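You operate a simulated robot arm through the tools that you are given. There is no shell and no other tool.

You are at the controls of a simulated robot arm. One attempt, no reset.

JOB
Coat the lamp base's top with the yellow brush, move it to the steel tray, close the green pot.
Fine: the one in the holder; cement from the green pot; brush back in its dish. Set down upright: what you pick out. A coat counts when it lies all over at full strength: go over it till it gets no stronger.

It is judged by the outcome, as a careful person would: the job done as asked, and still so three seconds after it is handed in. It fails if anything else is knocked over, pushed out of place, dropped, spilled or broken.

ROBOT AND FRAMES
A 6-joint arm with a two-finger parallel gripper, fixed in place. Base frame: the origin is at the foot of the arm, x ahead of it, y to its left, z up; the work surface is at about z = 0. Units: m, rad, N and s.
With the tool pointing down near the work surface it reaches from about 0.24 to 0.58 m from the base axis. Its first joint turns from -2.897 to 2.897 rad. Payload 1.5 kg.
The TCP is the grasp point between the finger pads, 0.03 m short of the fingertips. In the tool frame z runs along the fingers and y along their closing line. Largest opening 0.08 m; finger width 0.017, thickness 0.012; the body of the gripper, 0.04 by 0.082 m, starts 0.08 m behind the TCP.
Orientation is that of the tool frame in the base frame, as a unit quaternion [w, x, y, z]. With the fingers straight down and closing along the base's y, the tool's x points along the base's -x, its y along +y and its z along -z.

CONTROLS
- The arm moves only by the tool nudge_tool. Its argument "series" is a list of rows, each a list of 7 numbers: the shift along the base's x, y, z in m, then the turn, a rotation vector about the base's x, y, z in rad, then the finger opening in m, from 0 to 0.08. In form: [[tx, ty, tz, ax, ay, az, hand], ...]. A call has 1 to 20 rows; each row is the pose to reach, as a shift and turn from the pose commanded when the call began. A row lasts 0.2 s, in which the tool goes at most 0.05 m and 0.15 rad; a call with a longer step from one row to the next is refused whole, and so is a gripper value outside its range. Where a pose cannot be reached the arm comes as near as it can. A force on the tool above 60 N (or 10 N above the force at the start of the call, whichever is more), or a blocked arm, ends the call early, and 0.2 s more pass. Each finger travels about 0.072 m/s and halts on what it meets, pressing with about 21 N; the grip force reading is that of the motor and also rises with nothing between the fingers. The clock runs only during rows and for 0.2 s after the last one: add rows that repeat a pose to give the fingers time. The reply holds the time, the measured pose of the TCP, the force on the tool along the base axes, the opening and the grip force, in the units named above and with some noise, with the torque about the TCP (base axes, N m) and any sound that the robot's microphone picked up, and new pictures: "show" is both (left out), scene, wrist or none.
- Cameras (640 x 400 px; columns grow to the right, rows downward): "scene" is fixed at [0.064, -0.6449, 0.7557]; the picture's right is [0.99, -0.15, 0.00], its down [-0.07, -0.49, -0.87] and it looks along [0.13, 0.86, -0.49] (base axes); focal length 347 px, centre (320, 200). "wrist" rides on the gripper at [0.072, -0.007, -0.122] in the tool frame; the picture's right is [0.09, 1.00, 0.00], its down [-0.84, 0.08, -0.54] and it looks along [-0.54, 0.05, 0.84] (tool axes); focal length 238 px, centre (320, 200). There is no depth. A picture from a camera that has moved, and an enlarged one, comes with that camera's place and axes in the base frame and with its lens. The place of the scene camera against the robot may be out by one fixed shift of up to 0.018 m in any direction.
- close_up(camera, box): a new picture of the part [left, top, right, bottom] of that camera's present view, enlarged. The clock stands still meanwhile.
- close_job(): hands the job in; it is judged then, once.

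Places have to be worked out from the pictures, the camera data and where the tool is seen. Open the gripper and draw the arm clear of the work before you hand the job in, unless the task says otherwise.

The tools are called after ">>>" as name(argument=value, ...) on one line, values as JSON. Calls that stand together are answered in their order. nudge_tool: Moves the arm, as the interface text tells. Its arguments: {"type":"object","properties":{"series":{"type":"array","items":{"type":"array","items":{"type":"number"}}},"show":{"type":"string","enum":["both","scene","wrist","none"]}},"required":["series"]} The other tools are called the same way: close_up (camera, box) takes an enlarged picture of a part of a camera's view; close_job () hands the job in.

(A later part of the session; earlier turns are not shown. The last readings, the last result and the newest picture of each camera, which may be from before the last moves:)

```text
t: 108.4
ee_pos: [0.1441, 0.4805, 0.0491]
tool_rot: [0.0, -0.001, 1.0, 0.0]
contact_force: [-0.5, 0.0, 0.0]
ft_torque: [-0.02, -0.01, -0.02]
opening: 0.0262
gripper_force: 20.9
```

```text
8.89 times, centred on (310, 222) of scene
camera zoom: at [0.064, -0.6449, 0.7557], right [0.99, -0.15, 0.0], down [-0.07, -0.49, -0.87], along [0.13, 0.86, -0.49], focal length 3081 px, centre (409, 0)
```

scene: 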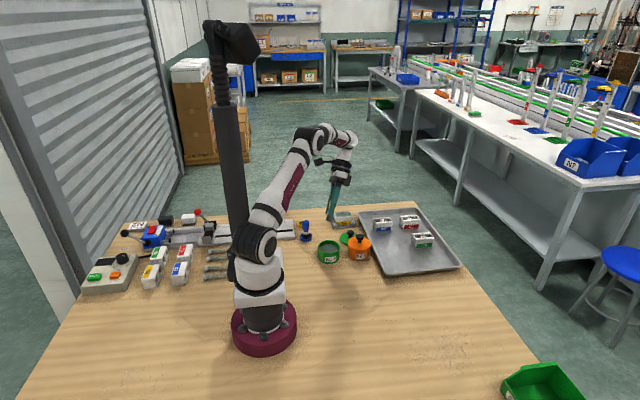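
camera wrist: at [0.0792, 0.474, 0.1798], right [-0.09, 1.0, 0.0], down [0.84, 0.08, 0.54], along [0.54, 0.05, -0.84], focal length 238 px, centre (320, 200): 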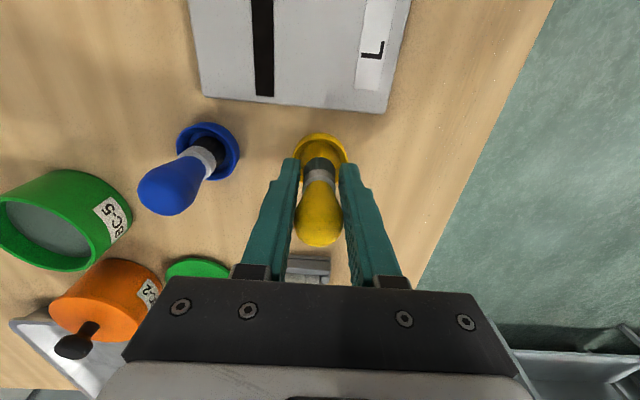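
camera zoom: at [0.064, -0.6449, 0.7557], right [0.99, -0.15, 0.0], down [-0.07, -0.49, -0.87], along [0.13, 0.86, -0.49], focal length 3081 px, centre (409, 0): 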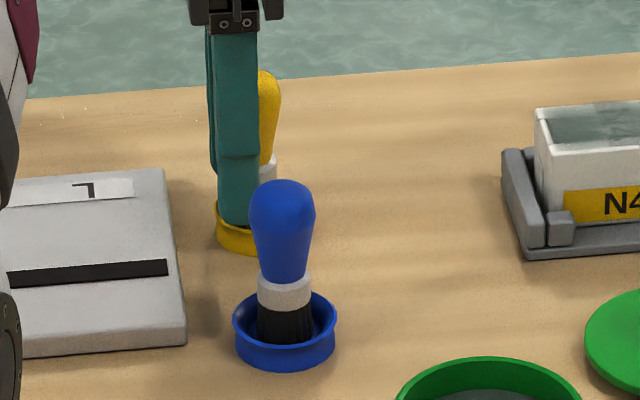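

The brush is centred in the dish. I'll lower another 2–3 mm toward the floor, watching the force.

>>> nudge_tool(series=[[0, 0, -0.0012, 0, 0, 0, 0.0], [0, 0, -0.0022, 0, 0, 0, 0.0], [0, 0, -0.0022, 0, 0, 0, 0.0]], show="none")

```text
t: 109.2
ee_pos: [0.1438, 0.4803, 0.0461]
tool_rot: [0.0, 0.001, 1.0, 0.0]
contact_force: [-0.8, 0.3, -1.0]
ft_torque: [0.04, 0.0, 0.02]
opening: 0.026
gripper_force: 21.7
```

>>> nudge_tool(series=[[0, 0, -0.0008, 0, 0, 0, 0.0], [0, 0, -0.0015, 0, 0, 0, 0.0], [0, 0, -0.0015, 0, 0, 0, 0.0]], show="none")

>>> close_up(camera="scene", box=[295, 210, 325, 240])

```text
t: 110.0
ee_pos: [0.1443, 0.4804, 0.0458]
tool_rot: [0.0, 0.0, 1.0, 0.001]
contact_force: [-1.8, -0.6, 10.4]
ft_torque: [-0.05, -0.08, -0.04]
opening: 0.0261
gripper_force: 21.0
```

```text
13.33 times, centred on (310, 225) of scene
camera zoom: at [0.064, -0.6449, 0.7557], right [0.99, -0.15, 0.0], down [-0.07, -0.49, -0.87], along [0.13, 0.86, -0.49], focal length 4621 px, centre (453, -133)
```

zoom: 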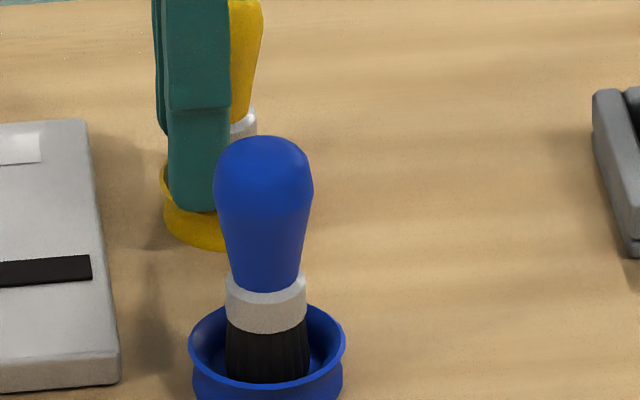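

The brush is standing on the dish floor with 10 N contact. I'll ease slightly, open the fingers, and check that it stands.

>>> nudge_tool(series=[[0, 0, 0.0008, 0, 0, 0, 0.0], [0, 0, 0.0008, 0, 0, 0, 0.035], [0, 0, 0.0008, 0, 0, 0, 0.05], [0, 0, 0.0008, 0, 0, 0, 0.06], [0, 0, 0.0008, 0, 0, 0, 0.06]], show="wrist")

>>> close_up(camera="wrist", box=[250, 110, 390, 250])

>>> close_up(camera="scene", box=[290, 200, 330, 245])

```text
t: 111.2
ee_pos: [0.1437, 0.4808, 0.0451]
tool_rot: [0.0, 0.0, 1.0, 0.0]
contact_force: [0.4, 0.3, 0.3]
ft_torque: [0.03, 0.07, -0.02]
opening: 0.0603
gripper_force: 0.1
camera wrist: at [0.0718, 0.4745, 0.1671], right [-0.09, 1.0, 0.0], down [0.84, 0.08, 0.54], along [0.54, 0.05, -0.84], focal length 238 px, centre (320, 200)
```

wrist: 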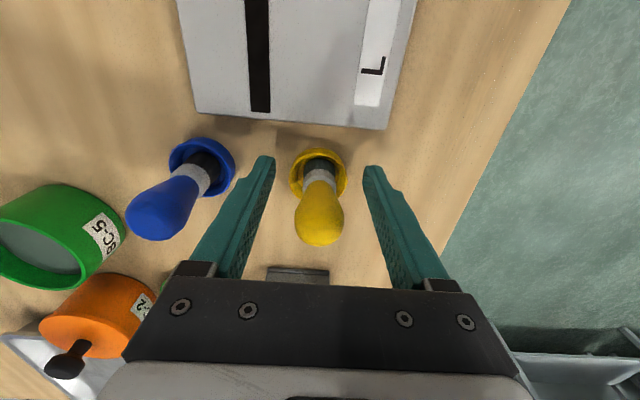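

```text
2.86 times, centred on (320, 180) of wrist
camera zoom: at [0.0718, 0.4745, 0.1671], right [-0.09, 1.0, 0.0], down [0.84, 0.08, 0.54], along [0.54, 0.05, -0.84], focal length 681 px, centre (320, 257)
```

zoom: 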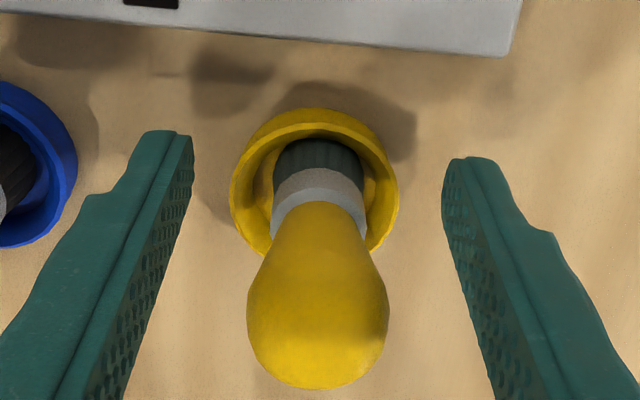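

```text
8.89 times, centred on (310, 222) of scene
camera zoom: at [0.064, -0.6449, 0.7557], right [0.99, -0.15, 0.0], down [-0.07, -0.49, -0.87], along [0.13, 0.86, -0.49], focal length 3081 px, centre (409, 0)
```

zoom: 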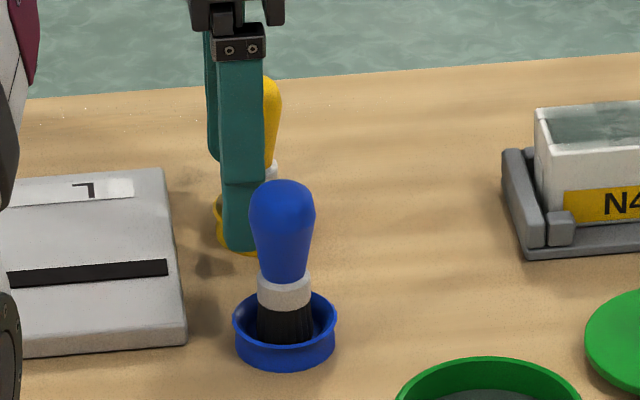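

The brush stands upright in its dish. I'll rise to the original grip height (z≈0.066), centre on it at x≈0.152, and grip again. From now on I'll press gently and stroke mainly along y, where the pads hold the brush positively.

>>> nudge_tool(series=[[0.0, 0, 0.01, 0, 0, 0, 0.06], [0.0083, 0, 0.021, 0, 0, 0, 0.06], [0.0083, 0, 0.021, 0, 0, 0, 0.06], [0.0083, 0, 0.021, 0, 0, 0, 0.03], [0.0083, 0, 0.021, 0, 0, 0, 0.0], [0.0083, 0, 0.021, 0, 0, 0, 0.0], [0.0083, 0, 0.021, 0, 0, 0, 0.0]], show="wrist")

>>> close_up(camera="scene", box=[290, 195, 330, 240])

```text
t: 112.8
ee_pos: [0.151, 0.4804, 0.0677]
tool_rot: [0.0, -0.001, 1.0, 0.0]
contact_force: [0.4, 0.1, 2.6]
ft_torque: [0.0, -0.02, -0.03]
opening: 0.0268
gripper_force: 20.6
camera wrist: at [0.0796, 0.4748, 0.188], right [-0.09, 1.0, 0.0], down [0.84, 0.08, 0.54], along [0.54, 0.05, -0.84], focal length 238 px, centre (320, 200)
```

wrist: 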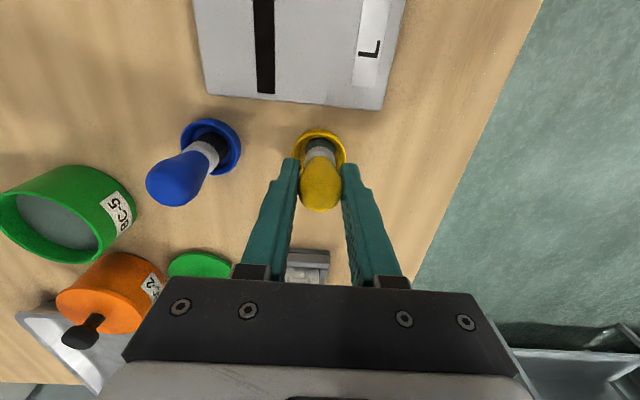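

```text
8.89 times, centred on (310, 218) of scene
camera zoom: at [0.064, -0.6449, 0.7557], right [0.99, -0.15, 0.0], down [-0.07, -0.49, -0.87], along [0.13, 0.86, -0.49], focal length 3081 px, centre (409, 44)
```

zoom: 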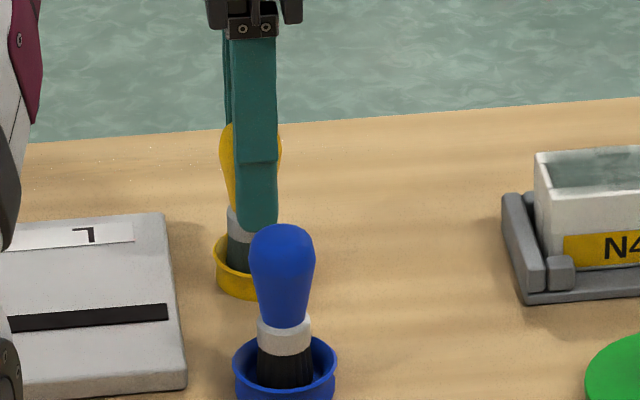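

Regripped with full extension. I'll lift and carry to the pot, stopping just above the cement surface.

>>> nudge_tool(series=[[0, 0, 0.03, 0, 0, 0, 0.0], [0, 0, 0.07, 0, 0, 0, 0.0], [0, 0, 0.105, 0, 0, 0, 0.0], [0.01, -0.034, 0.11, 0, 0, 0, 0.0], [0.021, -0.068, 0.11, 0, 0, 0, 0.0], [0.032, -0.102, 0.11, 0, 0, 0, 0.0], [0.043, -0.136, 0.11, 0, 0, 0, 0.0], [0.054, -0.17, 0.11, 0, 0, 0, 0.0], [0.0628, -0.2053, 0.105, 0, 0, 0, 0.0], [0.0628, -0.2053, 0.07, 0, 0, 0, 0.0], [0.0628, -0.2053, 0.04, 0, 0, 0, 0.0], [0.0628, -0.2053, 0.0305, 0, 0, 0, 0.0], [0.0628, -0.2053, 0.0305, 0, 0, 0, 0.0]], show="none")

>>> close_up(camera="scene", box=[305, 210, 355, 265])

>>> close_up(camera="wrist", box=[250, 80, 390, 230])

```text
t: 115.6
ee_pos: [0.2144, 0.2745, 0.0967]
tool_rot: [-0.001, -0.001, 1.0, 0.0]
contact_force: [-0.5, -0.1, -0.6]
ft_torque: [-0.02, 0.01, 0.03]
opening: 0.0263
gripper_force: 20.7
```

```text
7.27 times, centred on (330, 238) of scene
camera zoom: at [0.064, -0.6449, 0.7557], right [0.99, -0.15, 0.0], down [-0.07, -0.49, -0.87], along [0.13, 0.86, -0.49], focal length 2521 px, centre (247, -73)
```

zoom: 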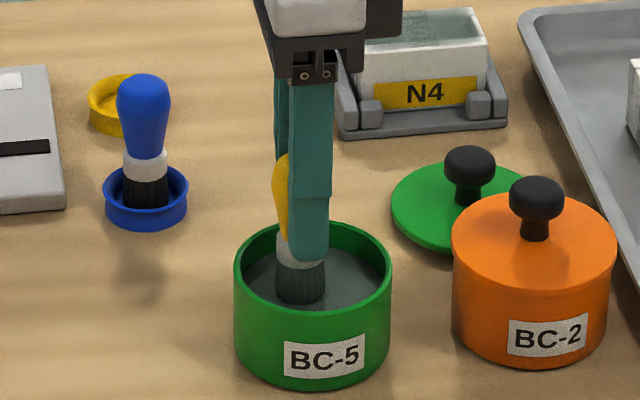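

```text
2.67 times, centred on (320, 155) of wrist
camera zoom: at [0.1423, 0.2686, 0.2176], right [-0.09, 1.0, 0.0], down [0.84, 0.08, 0.54], along [0.54, 0.05, -0.84], focal length 636 px, centre (320, 320)
```

zoom: 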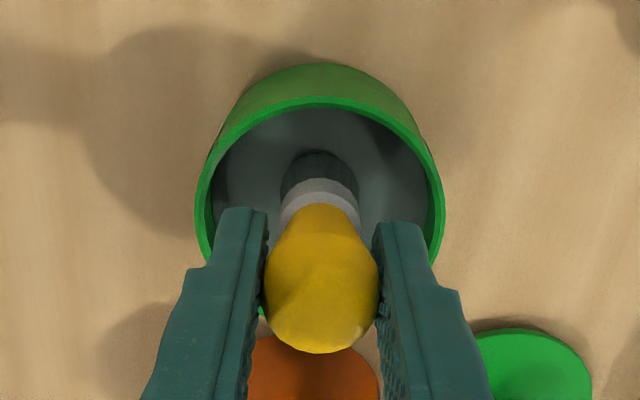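

Tip is just above the cement and well centred. I'll lower gently to touch.

>>> nudge_tool(series=[[0, 0, -0.001, 0, 0, 0, 0.0], [0, 0, -0.0016, 0, 0, 0, 0.0], [0, 0, -0.0016, 0, 0, 0, 0.0]], show="none")

```text
t: 116.4
ee_pos: [0.2157, 0.2745, 0.0966]
tool_rot: [-0.001, 0.001, 1.0, 0.001]
contact_force: [0.3, -0.3, -0.4]
ft_torque: [-0.01, 0.0, 0.01]
opening: 0.0264
gripper_force: 21.4
```

>>> nudge_tool(series=[[0, 0, -0.0008, 0, 0, 0, 0.0], [0, 0, -0.0012, 0, 0, 0, 0.0], [0, 0, -0.0012, 0, 0, 0, 0.0]], show="none")

```text
t: 117.2
ee_pos: [0.2149, 0.2745, 0.0943]
tool_rot: [0.0, 0.0, 1.0, 0.0]
contact_force: [-0.8, -1.0, 15.8]
ft_torque: [0.03, 0.06, 0.0]
opening: 0.0261
gripper_force: 20.9
```

Contact at 15.8 N. I'll ease off, dwell lightly, then carry to the near -y corner of N4 and stop at the expected touch height.

>>> nudge_tool(series=[[0, 0, 0.0008, 0, 0, 0, 0.0], [0, 0, 0.0008, 0, 0, 0, 0.0], [0, 0, 0.0008, 0, 0, 0, 0.0], [0, 0, 0.04, 0, 0, 0, 0.0], [0, 0, 0.075, 0, 0, 0, 0.0], [0.013, 0.035, 0.08, 0, 0, 0, 0.0], [0.026, 0.07, 0.08, 0, 0, 0, 0.0], [0.039, 0.105, 0.08, 0, 0, 0, 0.0], [0.052, 0.14, 0.08, 0, 0, 0, 0.0], [0.0652, 0.1763, 0.075, 0, 0, 0, 0.0], [0.0652, 0.1763, 0.04, 0, 0, 0, 0.0], [0.0652, 0.1763, 0.02, 0, 0, 0, 0.0], [0.0652, 0.1763, 0.0155, 0, 0, 0, 0.0], [0.0652, 0.1763, 0.0155, 0, 0, 0, 0.0]], show="wrist")

>>> close_up(camera="wrist", box=[260, 90, 380, 210])

>>> close_up(camera="scene", box=[325, 190, 365, 230])

```text
t: 120.2
ee_pos: [0.2786, 0.4522, 0.1092]
tool_rot: [0.0, 0.0, 1.0, 0.0]
contact_force: [0.4, -0.5, -1.9]
ft_torque: [0.02, 0.01, 0.01]
opening: 0.0264
gripper_force: 21.6
camera wrist: at [0.2071, 0.4458, 0.231], right [-0.09, 1.0, 0.0], down [0.84, 0.08, 0.54], along [0.54, 0.05, -0.84], focal length 238 px, centre (320, 200)
```

wrist: 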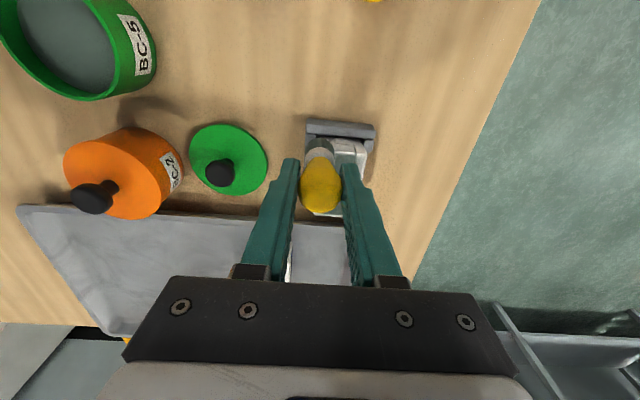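

```text
3.33 times, centred on (320, 150) of wrist
camera zoom: at [0.2071, 0.4458, 0.231], right [-0.09, 1.0, 0.0], down [0.84, 0.08, 0.54], along [0.54, 0.05, -0.84], focal length 794 px, centre (320, 367)
```

zoom: 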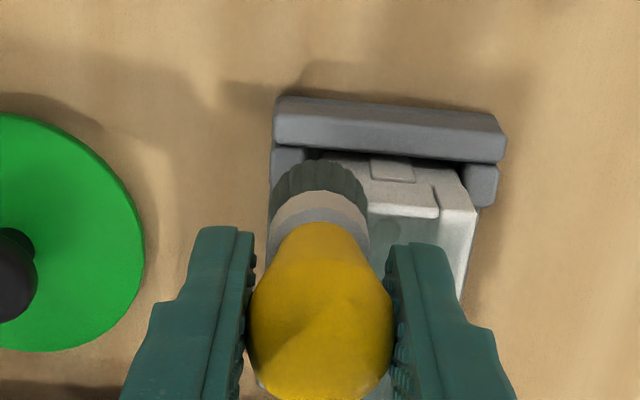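

```text
10.00 times, centred on (345, 210) of scene
camera zoom: at [0.064, -0.6449, 0.7557], right [0.99, -0.15, 0.0], down [-0.07, -0.49, -0.87], along [0.13, 0.86, -0.49], focal length 3466 px, centre (70, 100)
```

zoom: 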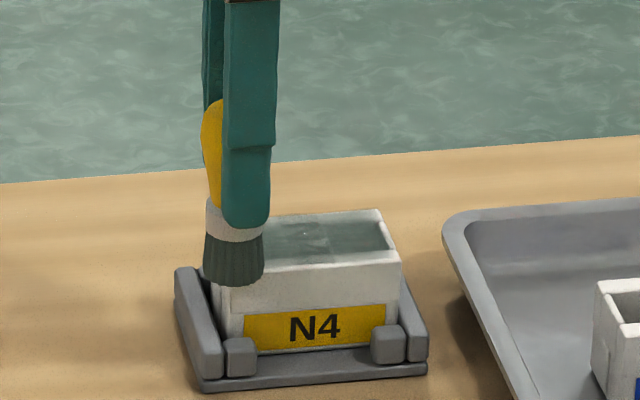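

The brush hangs straight over the near -y corner. I'll lower to gentle contact.

>>> nudge_tool(series=[[0.002, 0.003, -0.0007, 0, 0, 0, 0.0], [0.002, 0.003, -0.0012, 0, 0, 0, 0.0], [0.002, 0.003, -0.0012, 0, 0, 0, 0.0]], show="none")

```text
t: 121.0
ee_pos: [0.2811, 0.4545, 0.1097]
tool_rot: [0.0, 0.0, 1.0, -0.001]
contact_force: [0.5, 0.5, -0.6]
ft_torque: [-0.02, 0.02, -0.01]
opening: 0.0259
gripper_force: 20.6
```

>>> nudge_tool(series=[[0, 0, -0.0005, 0, 0, 0, 0.0], [0, 0, -0.0008, 0, 0, 0, 0.0]], show="none")

```text
t: 121.6
ee_pos: [0.2824, 0.4544, 0.1077]
tool_rot: [0.0, -0.001, 1.0, 0.001]
contact_force: [-1.8, -1.2, 7.8]
ft_torque: [-0.04, 0.1, 0.01]
opening: 0.0264
gripper_force: 21.3
```

Contact at 7.8 N. I'll make cross-strokes in y along the near end.

>>> nudge_tool(series=[[0, 0.007, 0, 0, 0, 0, 0.0], [0, 0.014, 0, 0, 0, 0, 0.0], [0, 0.021, 0, 0, 0, 0, 0.0], [0, 0.028, 0, 0, 0, 0, 0.0], [0, 0.033, -0.0001, 0, 0, 0, 0.0], [0, 0.026, -0.0001, 0, 0, 0, 0.0], [0, 0.019, -0.0002, 0, 0, 0, 0.0], [0, 0.012, -0.0002, 0, 0, 0, 0.0], [0, 0.005, -0.0003, 0, 0, 0, 0.0], [0, -0.003, -0.0003, 0, 0, 0, 0.0], [-0.003, 0.005, -0.0003, 0, 0, 0, 0.0], [-0.003, 0.012, -0.0004, 0, 0, 0, 0.0], [-0.003, 0.019, -0.0004, 0, 0, 0, 0.0], [-0.003, 0.026, -0.0005, 0, 0, 0, 0.0], [-0.003, 0.033, -0.0005, 0, 0, 0, 0.0]], show="none")

>>> close_up(camera="scene", box=[325, 190, 365, 230])

```text
t: 124.8
ee_pos: [0.2795, 0.4881, 0.1078]
tool_rot: [0.0, 0.001, 1.0, 0.0]
contact_force: [0.5, -0.9, -1.1]
ft_torque: [0.02, 0.03, -0.02]
opening: 0.0262
gripper_force: 21.1
```

```text
10.00 times, centred on (345, 210) of scene
camera zoom: at [0.064, -0.6449, 0.7557], right [0.99, -0.15, 0.0], down [-0.07, -0.49, -0.87], along [0.13, 0.86, -0.49], focal length 3466 px, centre (70, 100)
```

zoom: 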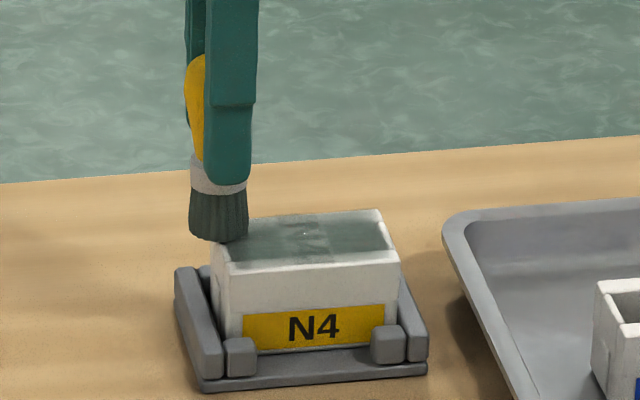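

Film now seems to reach the near end. I'll lift and check from the top-view position.

>>> nudge_tool(series=[[-0.002, -0.01, 0.02, 0, 0, 0, 0.0], [0.0, -0.03, 0.035, 0, 0, 0, 0.0], [0.02, -0.05, 0.038, 0, 0, 0, 0.0], [0.045, -0.067, 0.038, 0, 0, 0, 0.0], [0.066, -0.083, 0.038, 0, 0, 0, 0.0], [0.066, -0.083, 0.038, 0, 0, 0, 0.0]], show="wrist")

>>> close_up(camera="wrist", box=[365, 45, 455, 155])

>>> close_up(camera="wrist", box=[385, 55, 445, 90])

```text
t: 126.2
ee_pos: [0.344, 0.404, 0.146]
tool_rot: [0.0, 0.0, 1.0, 0.0]
contact_force: [-0.7, -1.0, -1.5]
ft_torque: [-0.01, 0.02, 0.0]
opening: 0.0261
gripper_force: 21.0
camera wrist: at [0.2731, 0.3983, 0.2664], right [-0.09, 1.0, 0.0], down [0.84, 0.08, 0.54], along [0.54, 0.05, -0.84], focal length 238 px, centre (320, 200)
```

wrist: 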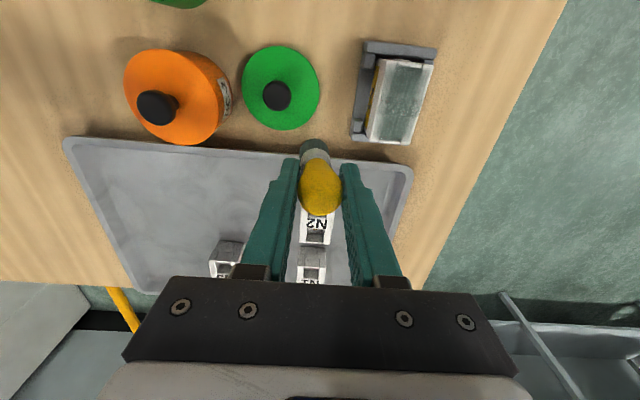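

```text
3.64 times, centred on (410, 100) of wrist
camera zoom: at [0.2731, 0.3983, 0.2664], right [-0.09, 1.0, 0.0], down [0.84, 0.08, 0.54], along [0.54, 0.05, -0.84], focal length 867 px, centre (-7, 564)
```

zoom: 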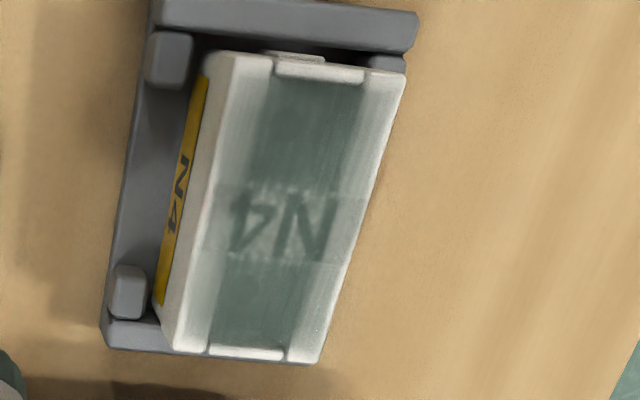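

```text
10.67 times, centred on (415, 72) of wrist
camera zoom: at [0.2731, 0.3983, 0.2664], right [-0.09, 1.0, 0.0], down [0.84, 0.08, 0.54], along [0.54, 0.05, -0.84], focal length 2542 px, centre (-693, 1560)
```

zoom: 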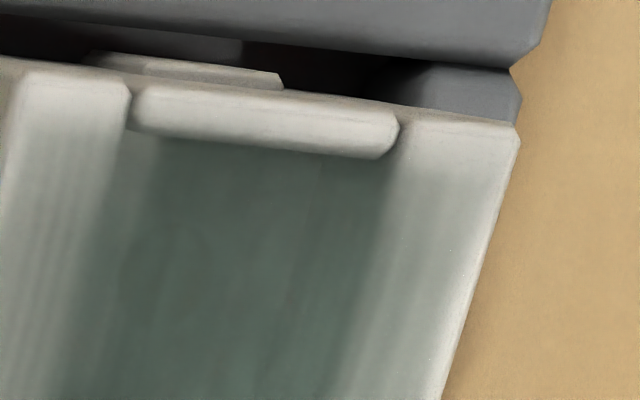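

Only a slight gain at the near end, and contact was lost again partway. I'll go back, press a bit more, and keep feeding downward so contact is held through the strokes.

>>> nudge_tool(series=[[-0.03, 0.025, 0, 0, 0, 0, 0.0], [-0.061, 0.05, 0, 0, 0, 0, 0.0], [-0.061, 0.05, -0.02, 0, 0, 0, 0.0], [-0.061, 0.05, -0.035, 0, 0, 0, 0.0], [-0.061, 0.05, -0.0385, 0, 0, 0, 0.0], [-0.061, 0.05, -0.039, 0, 0, 0, 0.0]], show="none")

```text
t: 127.6
ee_pos: [0.284, 0.4555, 0.1063]
tool_rot: [0.0, 0.0, 1.0, 0.0]
contact_force: [-0.2, 1.6, 1.3]
ft_torque: [0.01, 0.02, -0.02]
opening: 0.0262
gripper_force: 21.2
```

>>> nudge_tool(series=[[0, 0.005, -0.0006, 0, 0, 0, 0.0], [0, 0.01, -0.0007, 0, 0, 0, 0.0], [0, 0.015, -0.0008, 0, 0, 0, 0.0], [0, 0.02, -0.0009, 0, 0, 0, 0.0], [0, 0.025, -0.001, 0, 0, 0, 0.0], [0, 0.03, -0.0011, 0, 0, 0, 0.0]], show="none")

>>> close_up(camera="scene", box=[325, 190, 365, 230])

```text
t: 129.0
ee_pos: [0.2842, 0.4854, 0.1064]
tool_rot: [0.0, 0.0, 1.0, 0.001]
contact_force: [0.0, -2.6, 10.0]
ft_torque: [-0.14, 0.01, 0.0]
opening: 0.0261
gripper_force: 20.9
```

```text
10.00 times, centred on (345, 210) of scene
camera zoom: at [0.064, -0.6449, 0.7557], right [0.99, -0.15, 0.0], down [-0.07, -0.49, -0.87], along [0.13, 0.86, -0.49], focal length 3466 px, centre (70, 100)
```

zoom: 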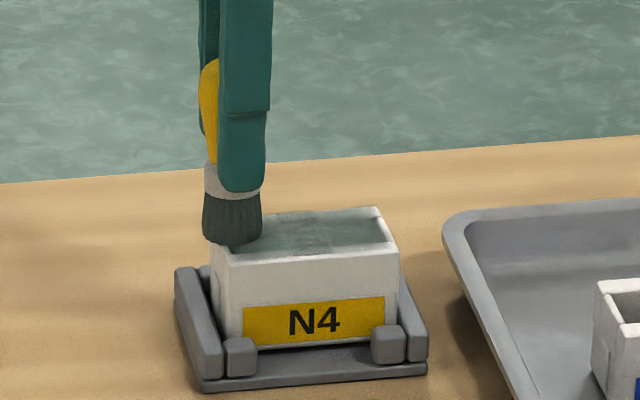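

Contact held at 10 N this time. I'll continue the slow cross-strokes at the near end with the same feed.

>>> nudge_tool(series=[[0, -0.006, 0, 0, 0, 0, 0.0], [0, -0.012, -0.0001, 0, 0, 0, 0.0], [0, -0.018, -0.0001, 0, 0, 0, 0.0], [0, -0.024, -0.0002, 0, 0, 0, 0.0], [0, -0.03, -0.0002, 0, 0, 0, 0.0], [0, -0.034, -0.0003, 0, 0, 0, 0.0], [-0.003, -0.03, -0.0003, 0, 0, 0, 0.0], [-0.003, -0.024, -0.0004, 0, 0, 0, 0.0], [-0.003, -0.018, -0.0004, 0, 0, 0, 0.0], [-0.003, -0.012, -0.0005, 0, 0, 0, 0.0], [-0.003, -0.006, -0.0005, 0, 0, 0, 0.0], [-0.003, 0.0, -0.0006, 0, 0, 0, 0.0], [0.004, 0.0, -0.0006, 0, 0, 0, 0.0], [0.004, -0.006, -0.0007, 0, 0, 0, 0.0], [0.004, -0.012, -0.0007, 0, 0, 0, 0.0], [0.004, -0.018, -0.0008, 0, 0, 0, 0.0], [0.004, -0.024, -0.0008, 0, 0, 0, 0.0], [0.004, -0.03, -0.0009, 0, 0, 0, 0.0], [0.004, -0.034, -0.0009, 0, 0, 0, 0.0]], show="none")

>>> nudge_tool(series=[[0.0, 0, 0.02, 0, 0, 0, 0.0], [0.005, -0.01, 0.038, 0, 0, 0, 0.0], [0.03, -0.03, 0.041, 0, 0, 0, 0.0], [0.057, -0.046, 0.041, 0, 0, 0, 0.0], [0.057, -0.046, 0.041, 0, 0, 0, 0.0]], show="none")

>>> close_up(camera="wrist", box=[365, 45, 455, 155])

>>> close_up(camera="wrist", box=[385, 55, 445, 90])

```text
t: 133.0
ee_pos: [0.2876, 0.451, 0.1049]
tool_rot: [0.0, 0.001, 1.0, 0.001]
contact_force: [0.0, 0.4, 0.3]
ft_torque: [-0.01, 0.0, 0.01]
opening: 0.0263
gripper_force: 21.1
```

```text
t: 134.2
ee_pos: [0.3449, 0.4047, 0.1462]
tool_rot: [0.0, 0.0, 1.0, 0.0]
contact_force: [0.1, 0.1, -2.4]
ft_torque: [0.02, 0.01, 0.01]
opening: 0.0265
gripper_force: 21.5
```

```text
3.64 times, centred on (410, 100) of wrist
camera zoom: at [0.2729, 0.3986, 0.2663], right [-0.09, 1.0, 0.0], down [0.84, 0.08, 0.54], along [0.54, 0.05, -0.84], focal length 867 px, centre (-7, 564)
```

zoom: 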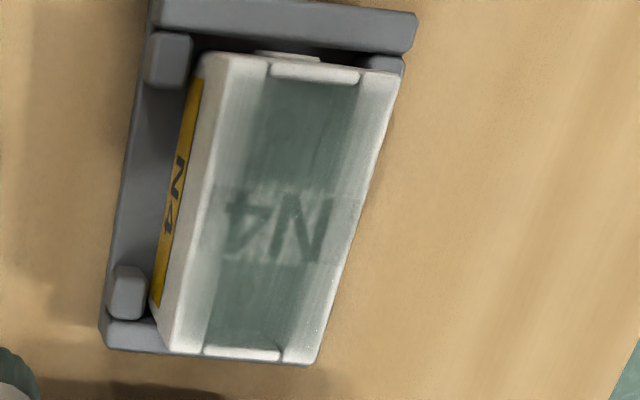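

```text
10.67 times, centred on (415, 72) of wrist
camera zoom: at [0.2729, 0.3986, 0.2663], right [-0.09, 1.0, 0.0], down [0.84, 0.08, 0.54], along [0.54, 0.05, -0.84], focal length 2542 px, centre (-693, 1560)
```

zoom: 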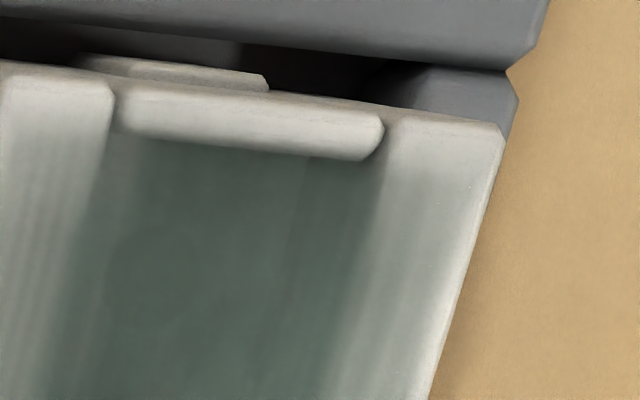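

No visible change at the near end even with firm contact, so it may be saturated there, and the rails may just render paler. I'll view from a different angle to check.

>>> nudge_tool(series=[[-0.03, -0.03, 0.01, 0, 0, 0, 0.0], [-0.055, -0.055, 0.01, 0, 0, 0, 0.0], [-0.075, -0.075, 0.01, 0, 0, 0, 0.0], [-0.075, -0.075, 0.01, 0, 0, 0, 0.0]], show="wrist")

>>> close_up(camera="wrist", box=[405, 140, 495, 220])

>>> close_up(camera="scene", box=[330, 205, 360, 225])

```text
t: 135.2
ee_pos: [0.269, 0.3289, 0.1544]
tool_rot: [0.0, 0.0, 1.0, 0.0]
contact_force: [-1.6, -0.3, 0.0]
ft_torque: [0.01, -0.02, 0.0]
opening: 0.0263
gripper_force: 20.4
camera wrist: at [0.1971, 0.3234, 0.2755], right [-0.09, 1.0, 0.0], down [0.84, 0.08, 0.54], along [0.54, 0.05, -0.84], focal length 238 px, centre (320, 200)
```

wrist: 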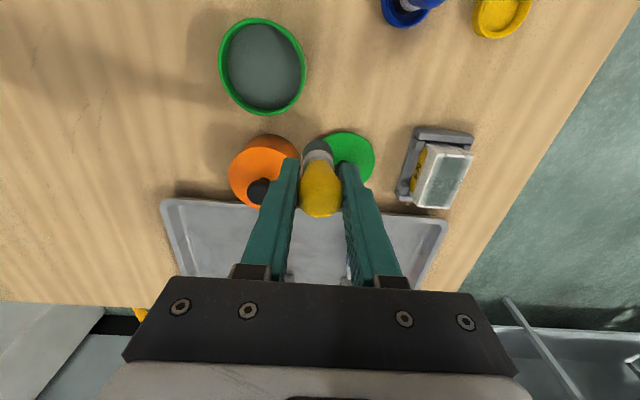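

```text
5.00 times, centred on (450, 180) of wrist
camera zoom: at [0.1971, 0.3234, 0.2755], right [-0.09, 1.0, 0.0], down [0.84, 0.08, 0.54], along [0.54, 0.05, -0.84], focal length 1192 px, centre (-330, 300)
```

zoom: 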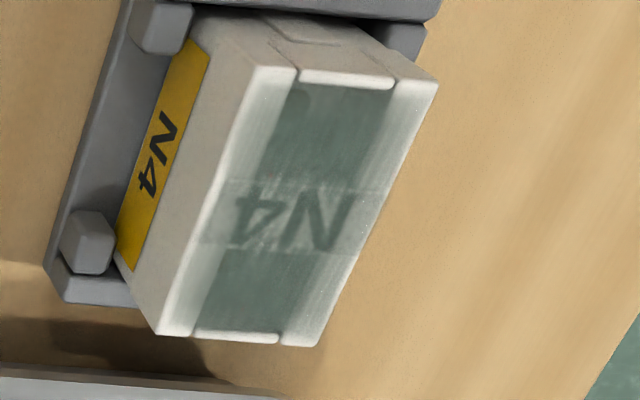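

```text
16.00 times, centred on (345, 215) of scene
camera zoom: at [0.064, -0.6449, 0.7557], right [0.99, -0.15, 0.0], down [-0.07, -0.49, -0.87], along [0.13, 0.86, -0.49], focal length 5545 px, centre (-80, -40)
```

zoom: 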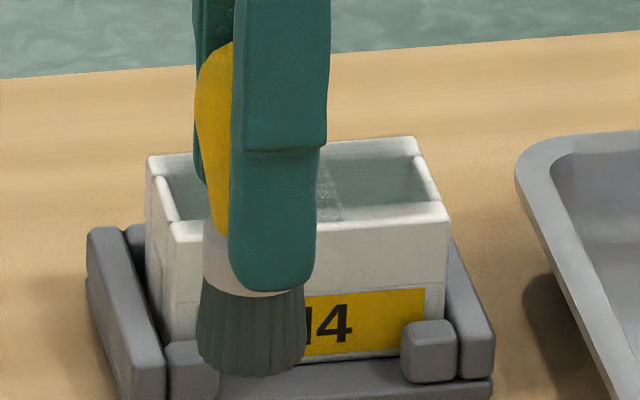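

The film is strongest around the label and fades toward both ends, which matches where a freshly dipped brush has worked. So it isn't saturated at the ends. I'll dip again with a longer dwell and then work the near end immediately.

>>> nudge_tool(series=[[-0.03, -0.03, 0.005, 0, 0, 0, 0.0], [-0.0552, -0.0543, 0.005, 0, 0, 0, 0.0], [-0.0552, -0.0543, -0.03, 0, 0, 0, 0.0], [-0.0552, -0.0543, -0.055, 0, 0, 0, 0.0], [-0.0552, -0.0543, -0.062, 0, 0, 0, 0.0], [-0.0552, -0.0543, -0.0652, 0, 0, 0, 0.0], [-0.0552, -0.0543, -0.0652, 0, 0, 0, 0.0]], show="none")

```text
t: 136.8
ee_pos: [0.2156, 0.2759, 0.0914]
tool_rot: [0.001, 0.0, 1.0, 0.001]
contact_force: [-2.3, -2.7, 17.2]
ft_torque: [0.01, 0.15, -0.01]
opening: 0.0265
gripper_force: 21.2
```

Firm contact. I'll stir gently for about 1.5 s to load the bristles fully.

>>> nudge_tool(series=[[0, 0.004, 0.0004, 0, 0, 0, 0.0], [0, 0.008, 0.0003, 0, 0, 0, 0.0], [0, 0.004, 0.0002, 0, 0, 0, 0.0], [0, 0.0, 0.0001, 0, 0, 0, 0.0], [0, -0.004, 0.0, 0, 0, 0, 0.0], [0, -0.008, -0.0001, 0, 0, 0, 0.0], [0, -0.004, -0.0002, 0, 0, 0, 0.0], [0, 0.0, -0.0003, 0, 0, 0, 0.0], [0, 0.0, -0.0003, 0, 0, 0, 0.0]], show="none")

>>> close_up(camera="scene", box=[305, 210, 355, 265])

```text
t: 138.8
ee_pos: [0.214, 0.2747, 0.0914]
tool_rot: [0.0, 0.0, 1.0, -0.001]
contact_force: [0.6, -0.3, -0.5]
ft_torque: [-0.01, -0.02, 0.0]
opening: 0.0264
gripper_force: 21.4
```

```text
7.27 times, centred on (330, 238) of scene
camera zoom: at [0.064, -0.6449, 0.7557], right [0.99, -0.15, 0.0], down [-0.07, -0.49, -0.87], along [0.13, 0.86, -0.49], focal length 2521 px, centre (247, -73)
```

zoom: 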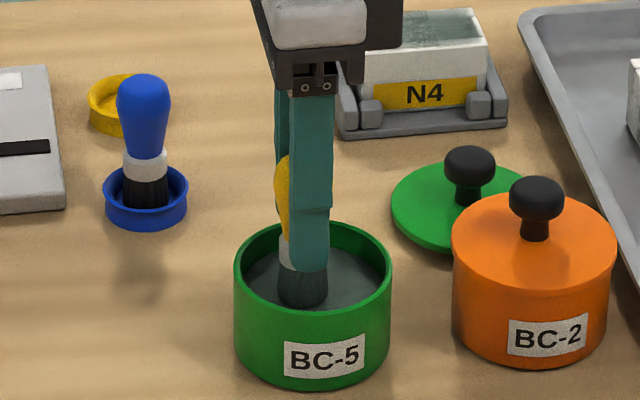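

Loaded. I'll carry to the near end and start cross-strokes directly, feeding down steadily.

>>> nudge_tool(series=[[0, 0, 0.04, 0, 0, 0, 0.0], [0, 0, 0.08, 0, 0, 0, 0.0], [0.014, 0.036, 0.083, 0, 0, 0, 0.0], [0.028, 0.072, 0.083, 0, 0, 0, 0.0], [0.042, 0.108, 0.083, 0, 0, 0, 0.0], [0.056, 0.144, 0.083, 0, 0, 0, 0.0], [0.0702, 0.1763, 0.078, 0, 0, 0, 0.0], [0.0702, 0.1763, 0.04, 0, 0, 0, 0.0], [0.0702, 0.1763, 0.018, 0, 0, 0, 0.0], [0.0702, 0.1763, 0.0138, 0, 0, 0, 0.0], [0.0702, 0.1763, 0.013, 0, 0, 0, 0.0], [0.0702, 0.1823, 0.0126, 0, 0, 0, 0.0], [0.0702, 0.1883, 0.0124, 0, 0, 0, 0.0], [0.0702, 0.1943, 0.0122, 0, 0, 0, 0.0], [0.0702, 0.2003, 0.012, 0, 0, 0, 0.0], [0.0702, 0.2063, 0.0118, 0, 0, 0, 0.0], [0.0702, 0.2113, 0.0117, 0, 0, 0, 0.0], [0.0702, 0.2063, 0.0116, 0, 0, 0, 0.0], [0.0702, 0.2003, 0.0115, 0, 0, 0, 0.0], [0.0702, 0.1943, 0.0114, 0, 0, 0, 0.0]], show="none")

>>> close_up(camera="scene", box=[325, 190, 365, 230])

```text
t: 143.0
ee_pos: [0.285, 0.4683, 0.1015]
tool_rot: [-0.001, 0.001, 1.0, 0.0]
contact_force: [0.8, 0.2, -1.0]
ft_torque: [0.0, 0.03, 0.0]
opening: 0.0264
gripper_force: 21.3
```

```text
10.00 times, centred on (345, 210) of scene
camera zoom: at [0.064, -0.6449, 0.7557], right [0.99, -0.15, 0.0], down [-0.07, -0.49, -0.87], along [0.13, 0.86, -0.49], focal length 3466 px, centre (70, 100)
```

zoom: 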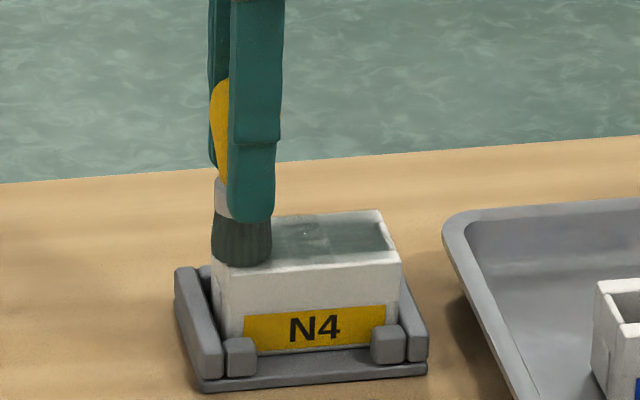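

>>> nudge_tool(series=[[0.0, -0.005, 0.02, 0, 0, 0, 0.0], [0.005, -0.02, 0.04, 0, 0, 0, 0.0], [0.03, -0.045, 0.044, 0, 0, 0, 0.0], [0.06, -0.065, 0.044, 0, 0, 0, 0.0], [0.06, -0.065, 0.044, 0, 0, 0, 0.0]], show="none")

>>> close_up(camera="wrist", box=[365, 45, 455, 155])

>>> close_up(camera="wrist", box=[385, 55, 445, 90])

>>> close_up(camera="wrist", box=[378, 98, 438, 122])

```text
t: 144.2
ee_pos: [0.3453, 0.4048, 0.1446]
tool_rot: [0.0, 0.0, 1.0, -0.001]
contact_force: [-1.2, -0.1, -0.3]
ft_torque: [-0.03, 0.01, 0.01]
opening: 0.0259
gripper_force: 21.4
```

```text
3.64 times, centred on (410, 100) of wrist
camera zoom: at [0.2733, 0.3989, 0.2661], right [-0.09, 1.0, 0.0], down [0.84, 0.08, 0.54], along [0.54, 0.05, -0.84], focal length 867 px, centre (-7, 564)
```

zoom: 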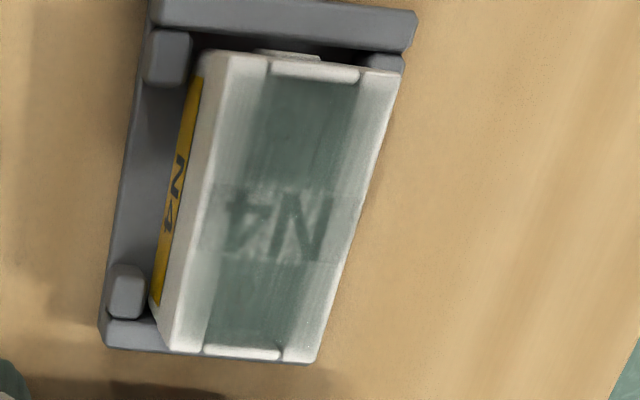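

```text
10.67 times, centred on (415, 72) of wrist
camera zoom: at [0.2733, 0.3989, 0.2661], right [-0.09, 1.0, 0.0], down [0.84, 0.08, 0.54], along [0.54, 0.05, -0.84], focal length 2542 px, centre (-693, 1560)
```

zoom: 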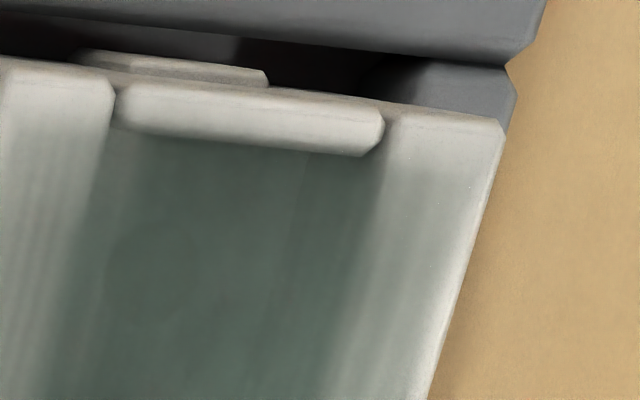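

```text
10.67 times, centred on (408, 110) of wrist
camera zoom: at [0.2733, 0.3989, 0.2661], right [-0.09, 1.0, 0.0], down [0.84, 0.08, 0.54], along [0.54, 0.05, -0.84], focal length 2542 px, centre (-619, 1160)
```

zoom: 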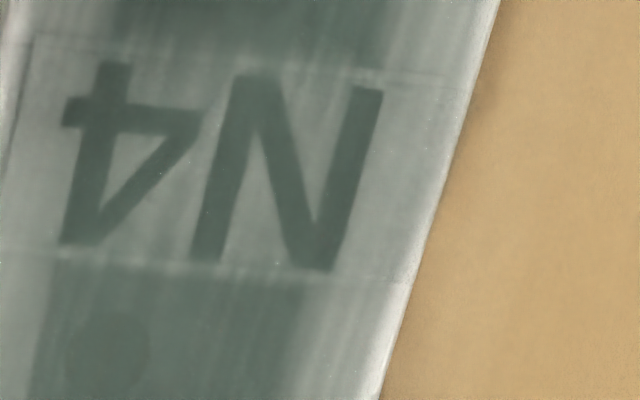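

Near end and label look identical to before despite a full fresh dip and contact, so those areas have stopped getting stronger. I'll check the far end closely, especially the far +y corner that was hard to reach.

>>> close_up(camera="wrist", box=[365, 120, 425, 150])

>>> close_up(camera="wrist", box=[385, 125, 415, 150])

>>> close_up(camera="wrist", box=[365, 125, 395, 150])

>>> close_up(camera="wrist", box=[410, 55, 440, 85])

```text
10.67 times, centred on (395, 135) of wrist
camera zoom: at [0.2733, 0.3989, 0.2661], right [-0.09, 1.0, 0.0], down [0.84, 0.08, 0.54], along [0.54, 0.05, -0.84], focal length 2542 px, centre (-480, 893)
```

zoom: 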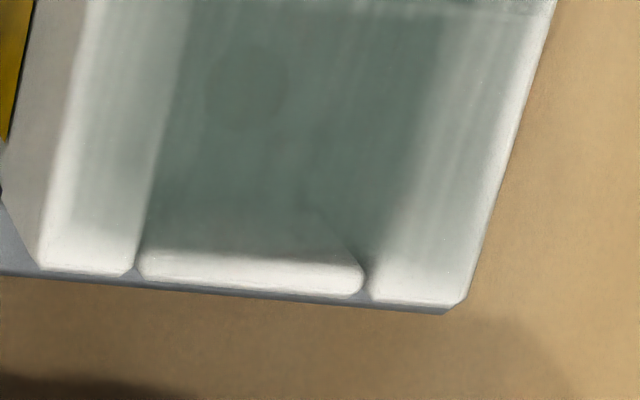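

```text
16.00 times, centred on (400, 138) of wrist
camera zoom: at [0.2733, 0.3989, 0.2661], right [-0.09, 1.0, 0.0], down [0.84, 0.08, 0.54], along [0.54, 0.05, -0.84], focal length 3814 px, centre (-960, 1200)
```

zoom: 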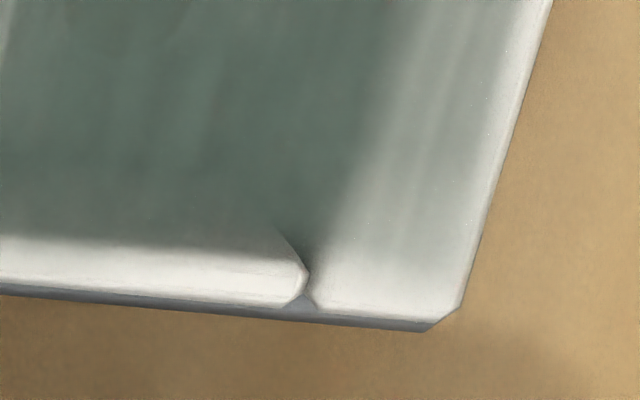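

```text
16.00 times, centred on (380, 138) of wrist
camera zoom: at [0.2733, 0.3989, 0.2661], right [-0.09, 1.0, 0.0], down [0.84, 0.08, 0.54], along [0.54, 0.05, -0.84], focal length 3814 px, centre (-640, 1200)
```

zoom: 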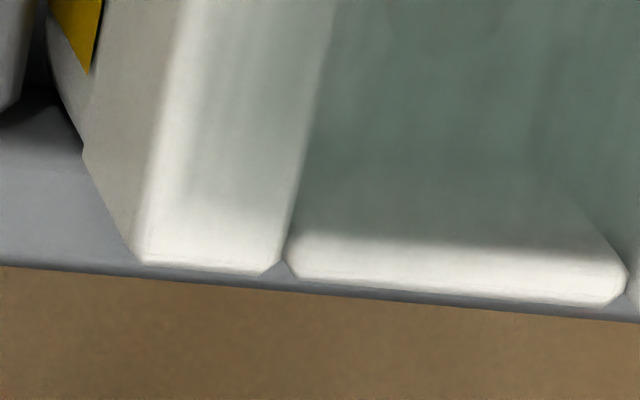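

```text
13.33 times, centred on (425, 70) of wrist
camera zoom: at [0.2733, 0.3989, 0.2661], right [-0.09, 1.0, 0.0], down [0.84, 0.08, 0.54], along [0.54, 0.05, -0.84], focal length 3178 px, centre (-1080, 1933)
```

zoom: 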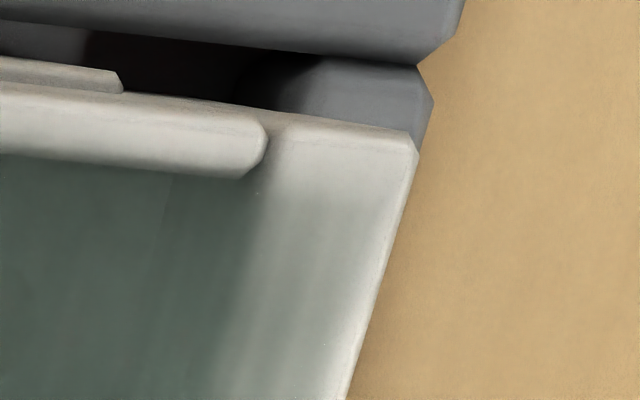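

All four corners look alike with a soft fade, but the far +y corner was brushed least. I'll dip once more and work that corner and the far end with a small outward tilt so it stays inside reach.

>>> nudge_tool(series=[[-0.02, -0.02, 0.015, 0, 0, 0, 0.0], [-0.05, -0.05, 0.018, 0, 0, 0, 0.0], [-0.08, -0.08, 0.018, 0, 0, 0, 0.0], [-0.11, -0.108, 0.018, 0, 0, 0, 0.0], [-0.1302, -0.1293, 0.015, 0, 0, 0, 0.0], [-0.1302, -0.1293, -0.02, 0, 0, 0, 0.0], [-0.1302, -0.1293, -0.045, 0, 0, 0, 0.0], [-0.1302, -0.1293, -0.0555, 0, 0, 0, 0.0], [-0.1302, -0.1293, -0.0585, 0, 0, 0, 0.0], [-0.1302, -0.1263, -0.0587, 0, 0, 0, 0.0], [-0.1302, -0.1293, -0.0589, 0, 0, 0, 0.0], [-0.1302, -0.1323, -0.0591, 0, 0, 0, 0.0], [-0.1302, -0.1293, -0.0593, 0, 0, 0, 0.0], [-0.1302, -0.1293, -0.0593, 0, 0, 0, 0.0]], show="none")

>>> close_up(camera="wrist", box=[250, 80, 390, 230])

```text
t: 147.2
ee_pos: [0.2149, 0.2749, 0.0866]
tool_rot: [-0.001, 0.0, 1.0, 0.0]
contact_force: [-0.1, -2.6, 5.9]
ft_torque: [-0.09, 0.03, -0.03]
opening: 0.0263
gripper_force: 21.1
```

```text
2.67 times, centred on (320, 155) of wrist
camera zoom: at [0.1426, 0.2691, 0.2075], right [-0.09, 1.0, 0.0], down [0.84, 0.08, 0.54], along [0.54, 0.05, -0.84], focal length 636 px, centre (320, 320)
```

zoom: 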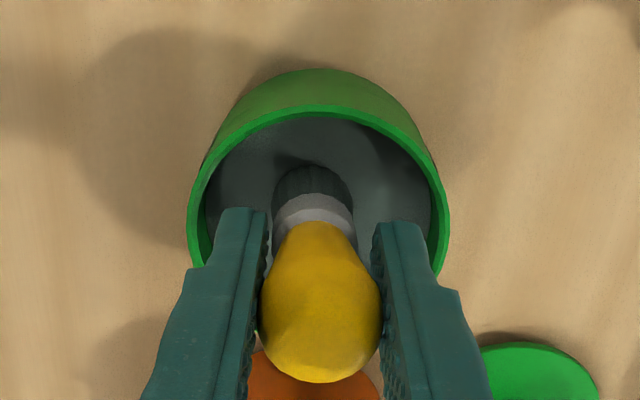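

Dipped with light contact. I'll carry to the far +y corner with a 0.07 rad outward tilt and touch down.

>>> nudge_tool(series=[[0, 0, 0.04, 0, 0, 0, 0.0], [0, 0, 0.075, 0, 0, 0, 0.0], [0.017, 0.036, 0.078, 0, 0, 0, 0.0], [0.034, 0.072, 0.078, 0, 0, 0, 0.0], [0.051, 0.108, 0.075, 0, 0, 0, 0.0], [0.068, 0.144, 0.07, 0, 0, 0, 0.0], [0.085, 0.172, 0.062, 0.0287, -0.02, 0, 0.0], [0.105, 0.2012, 0.05, 0.0574, -0.04, 0, 0.0], [0.105, 0.2012, 0.025, 0.0574, -0.04, 0, 0.0], [0.105, 0.2012, 0.0155, 0.0574, -0.04, 0, 0.0], [0.105, 0.2012, 0.0145, 0.0574, -0.04, 0, 0.0]], show="wrist")

>>> close_up(camera="scene", box=[325, 190, 365, 230])

```text
t: 149.6
ee_pos: [0.3201, 0.4756, 0.1015]
tool_rot: [0.02, 0.001, 0.999, 0.029]
contact_force: [-0.7, -0.2, 2.1]
ft_torque: [-0.05, 0.08, 0.01]
opening: 0.0262
gripper_force: 20.5
camera wrist: at [0.2434, 0.4632, 0.2177], right [-0.09, 0.99, 0.05], down [0.81, 0.04, 0.58], along [0.57, 0.1, -0.81], focal length 238 px, centre (320, 200)
```

wrist: 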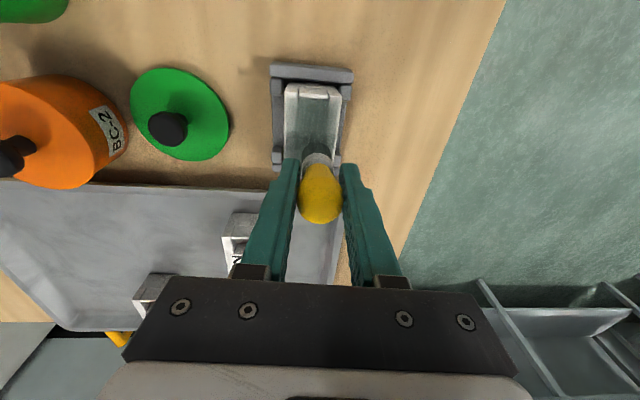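

```text
10.00 times, centred on (345, 210) of scene
camera zoom: at [0.064, -0.6449, 0.7557], right [0.99, -0.15, 0.0], down [-0.07, -0.49, -0.87], along [0.13, 0.86, -0.49], focal length 3466 px, centre (70, 100)
```

zoom: 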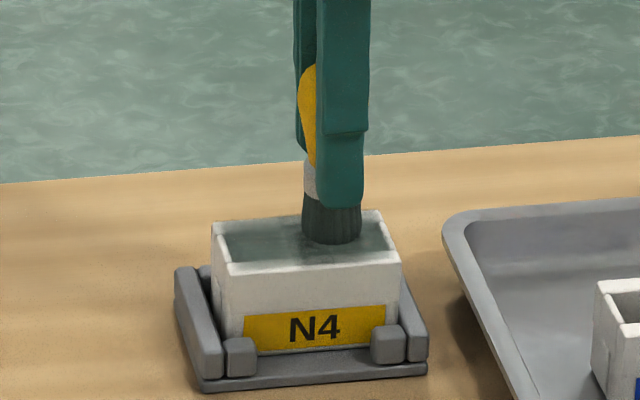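

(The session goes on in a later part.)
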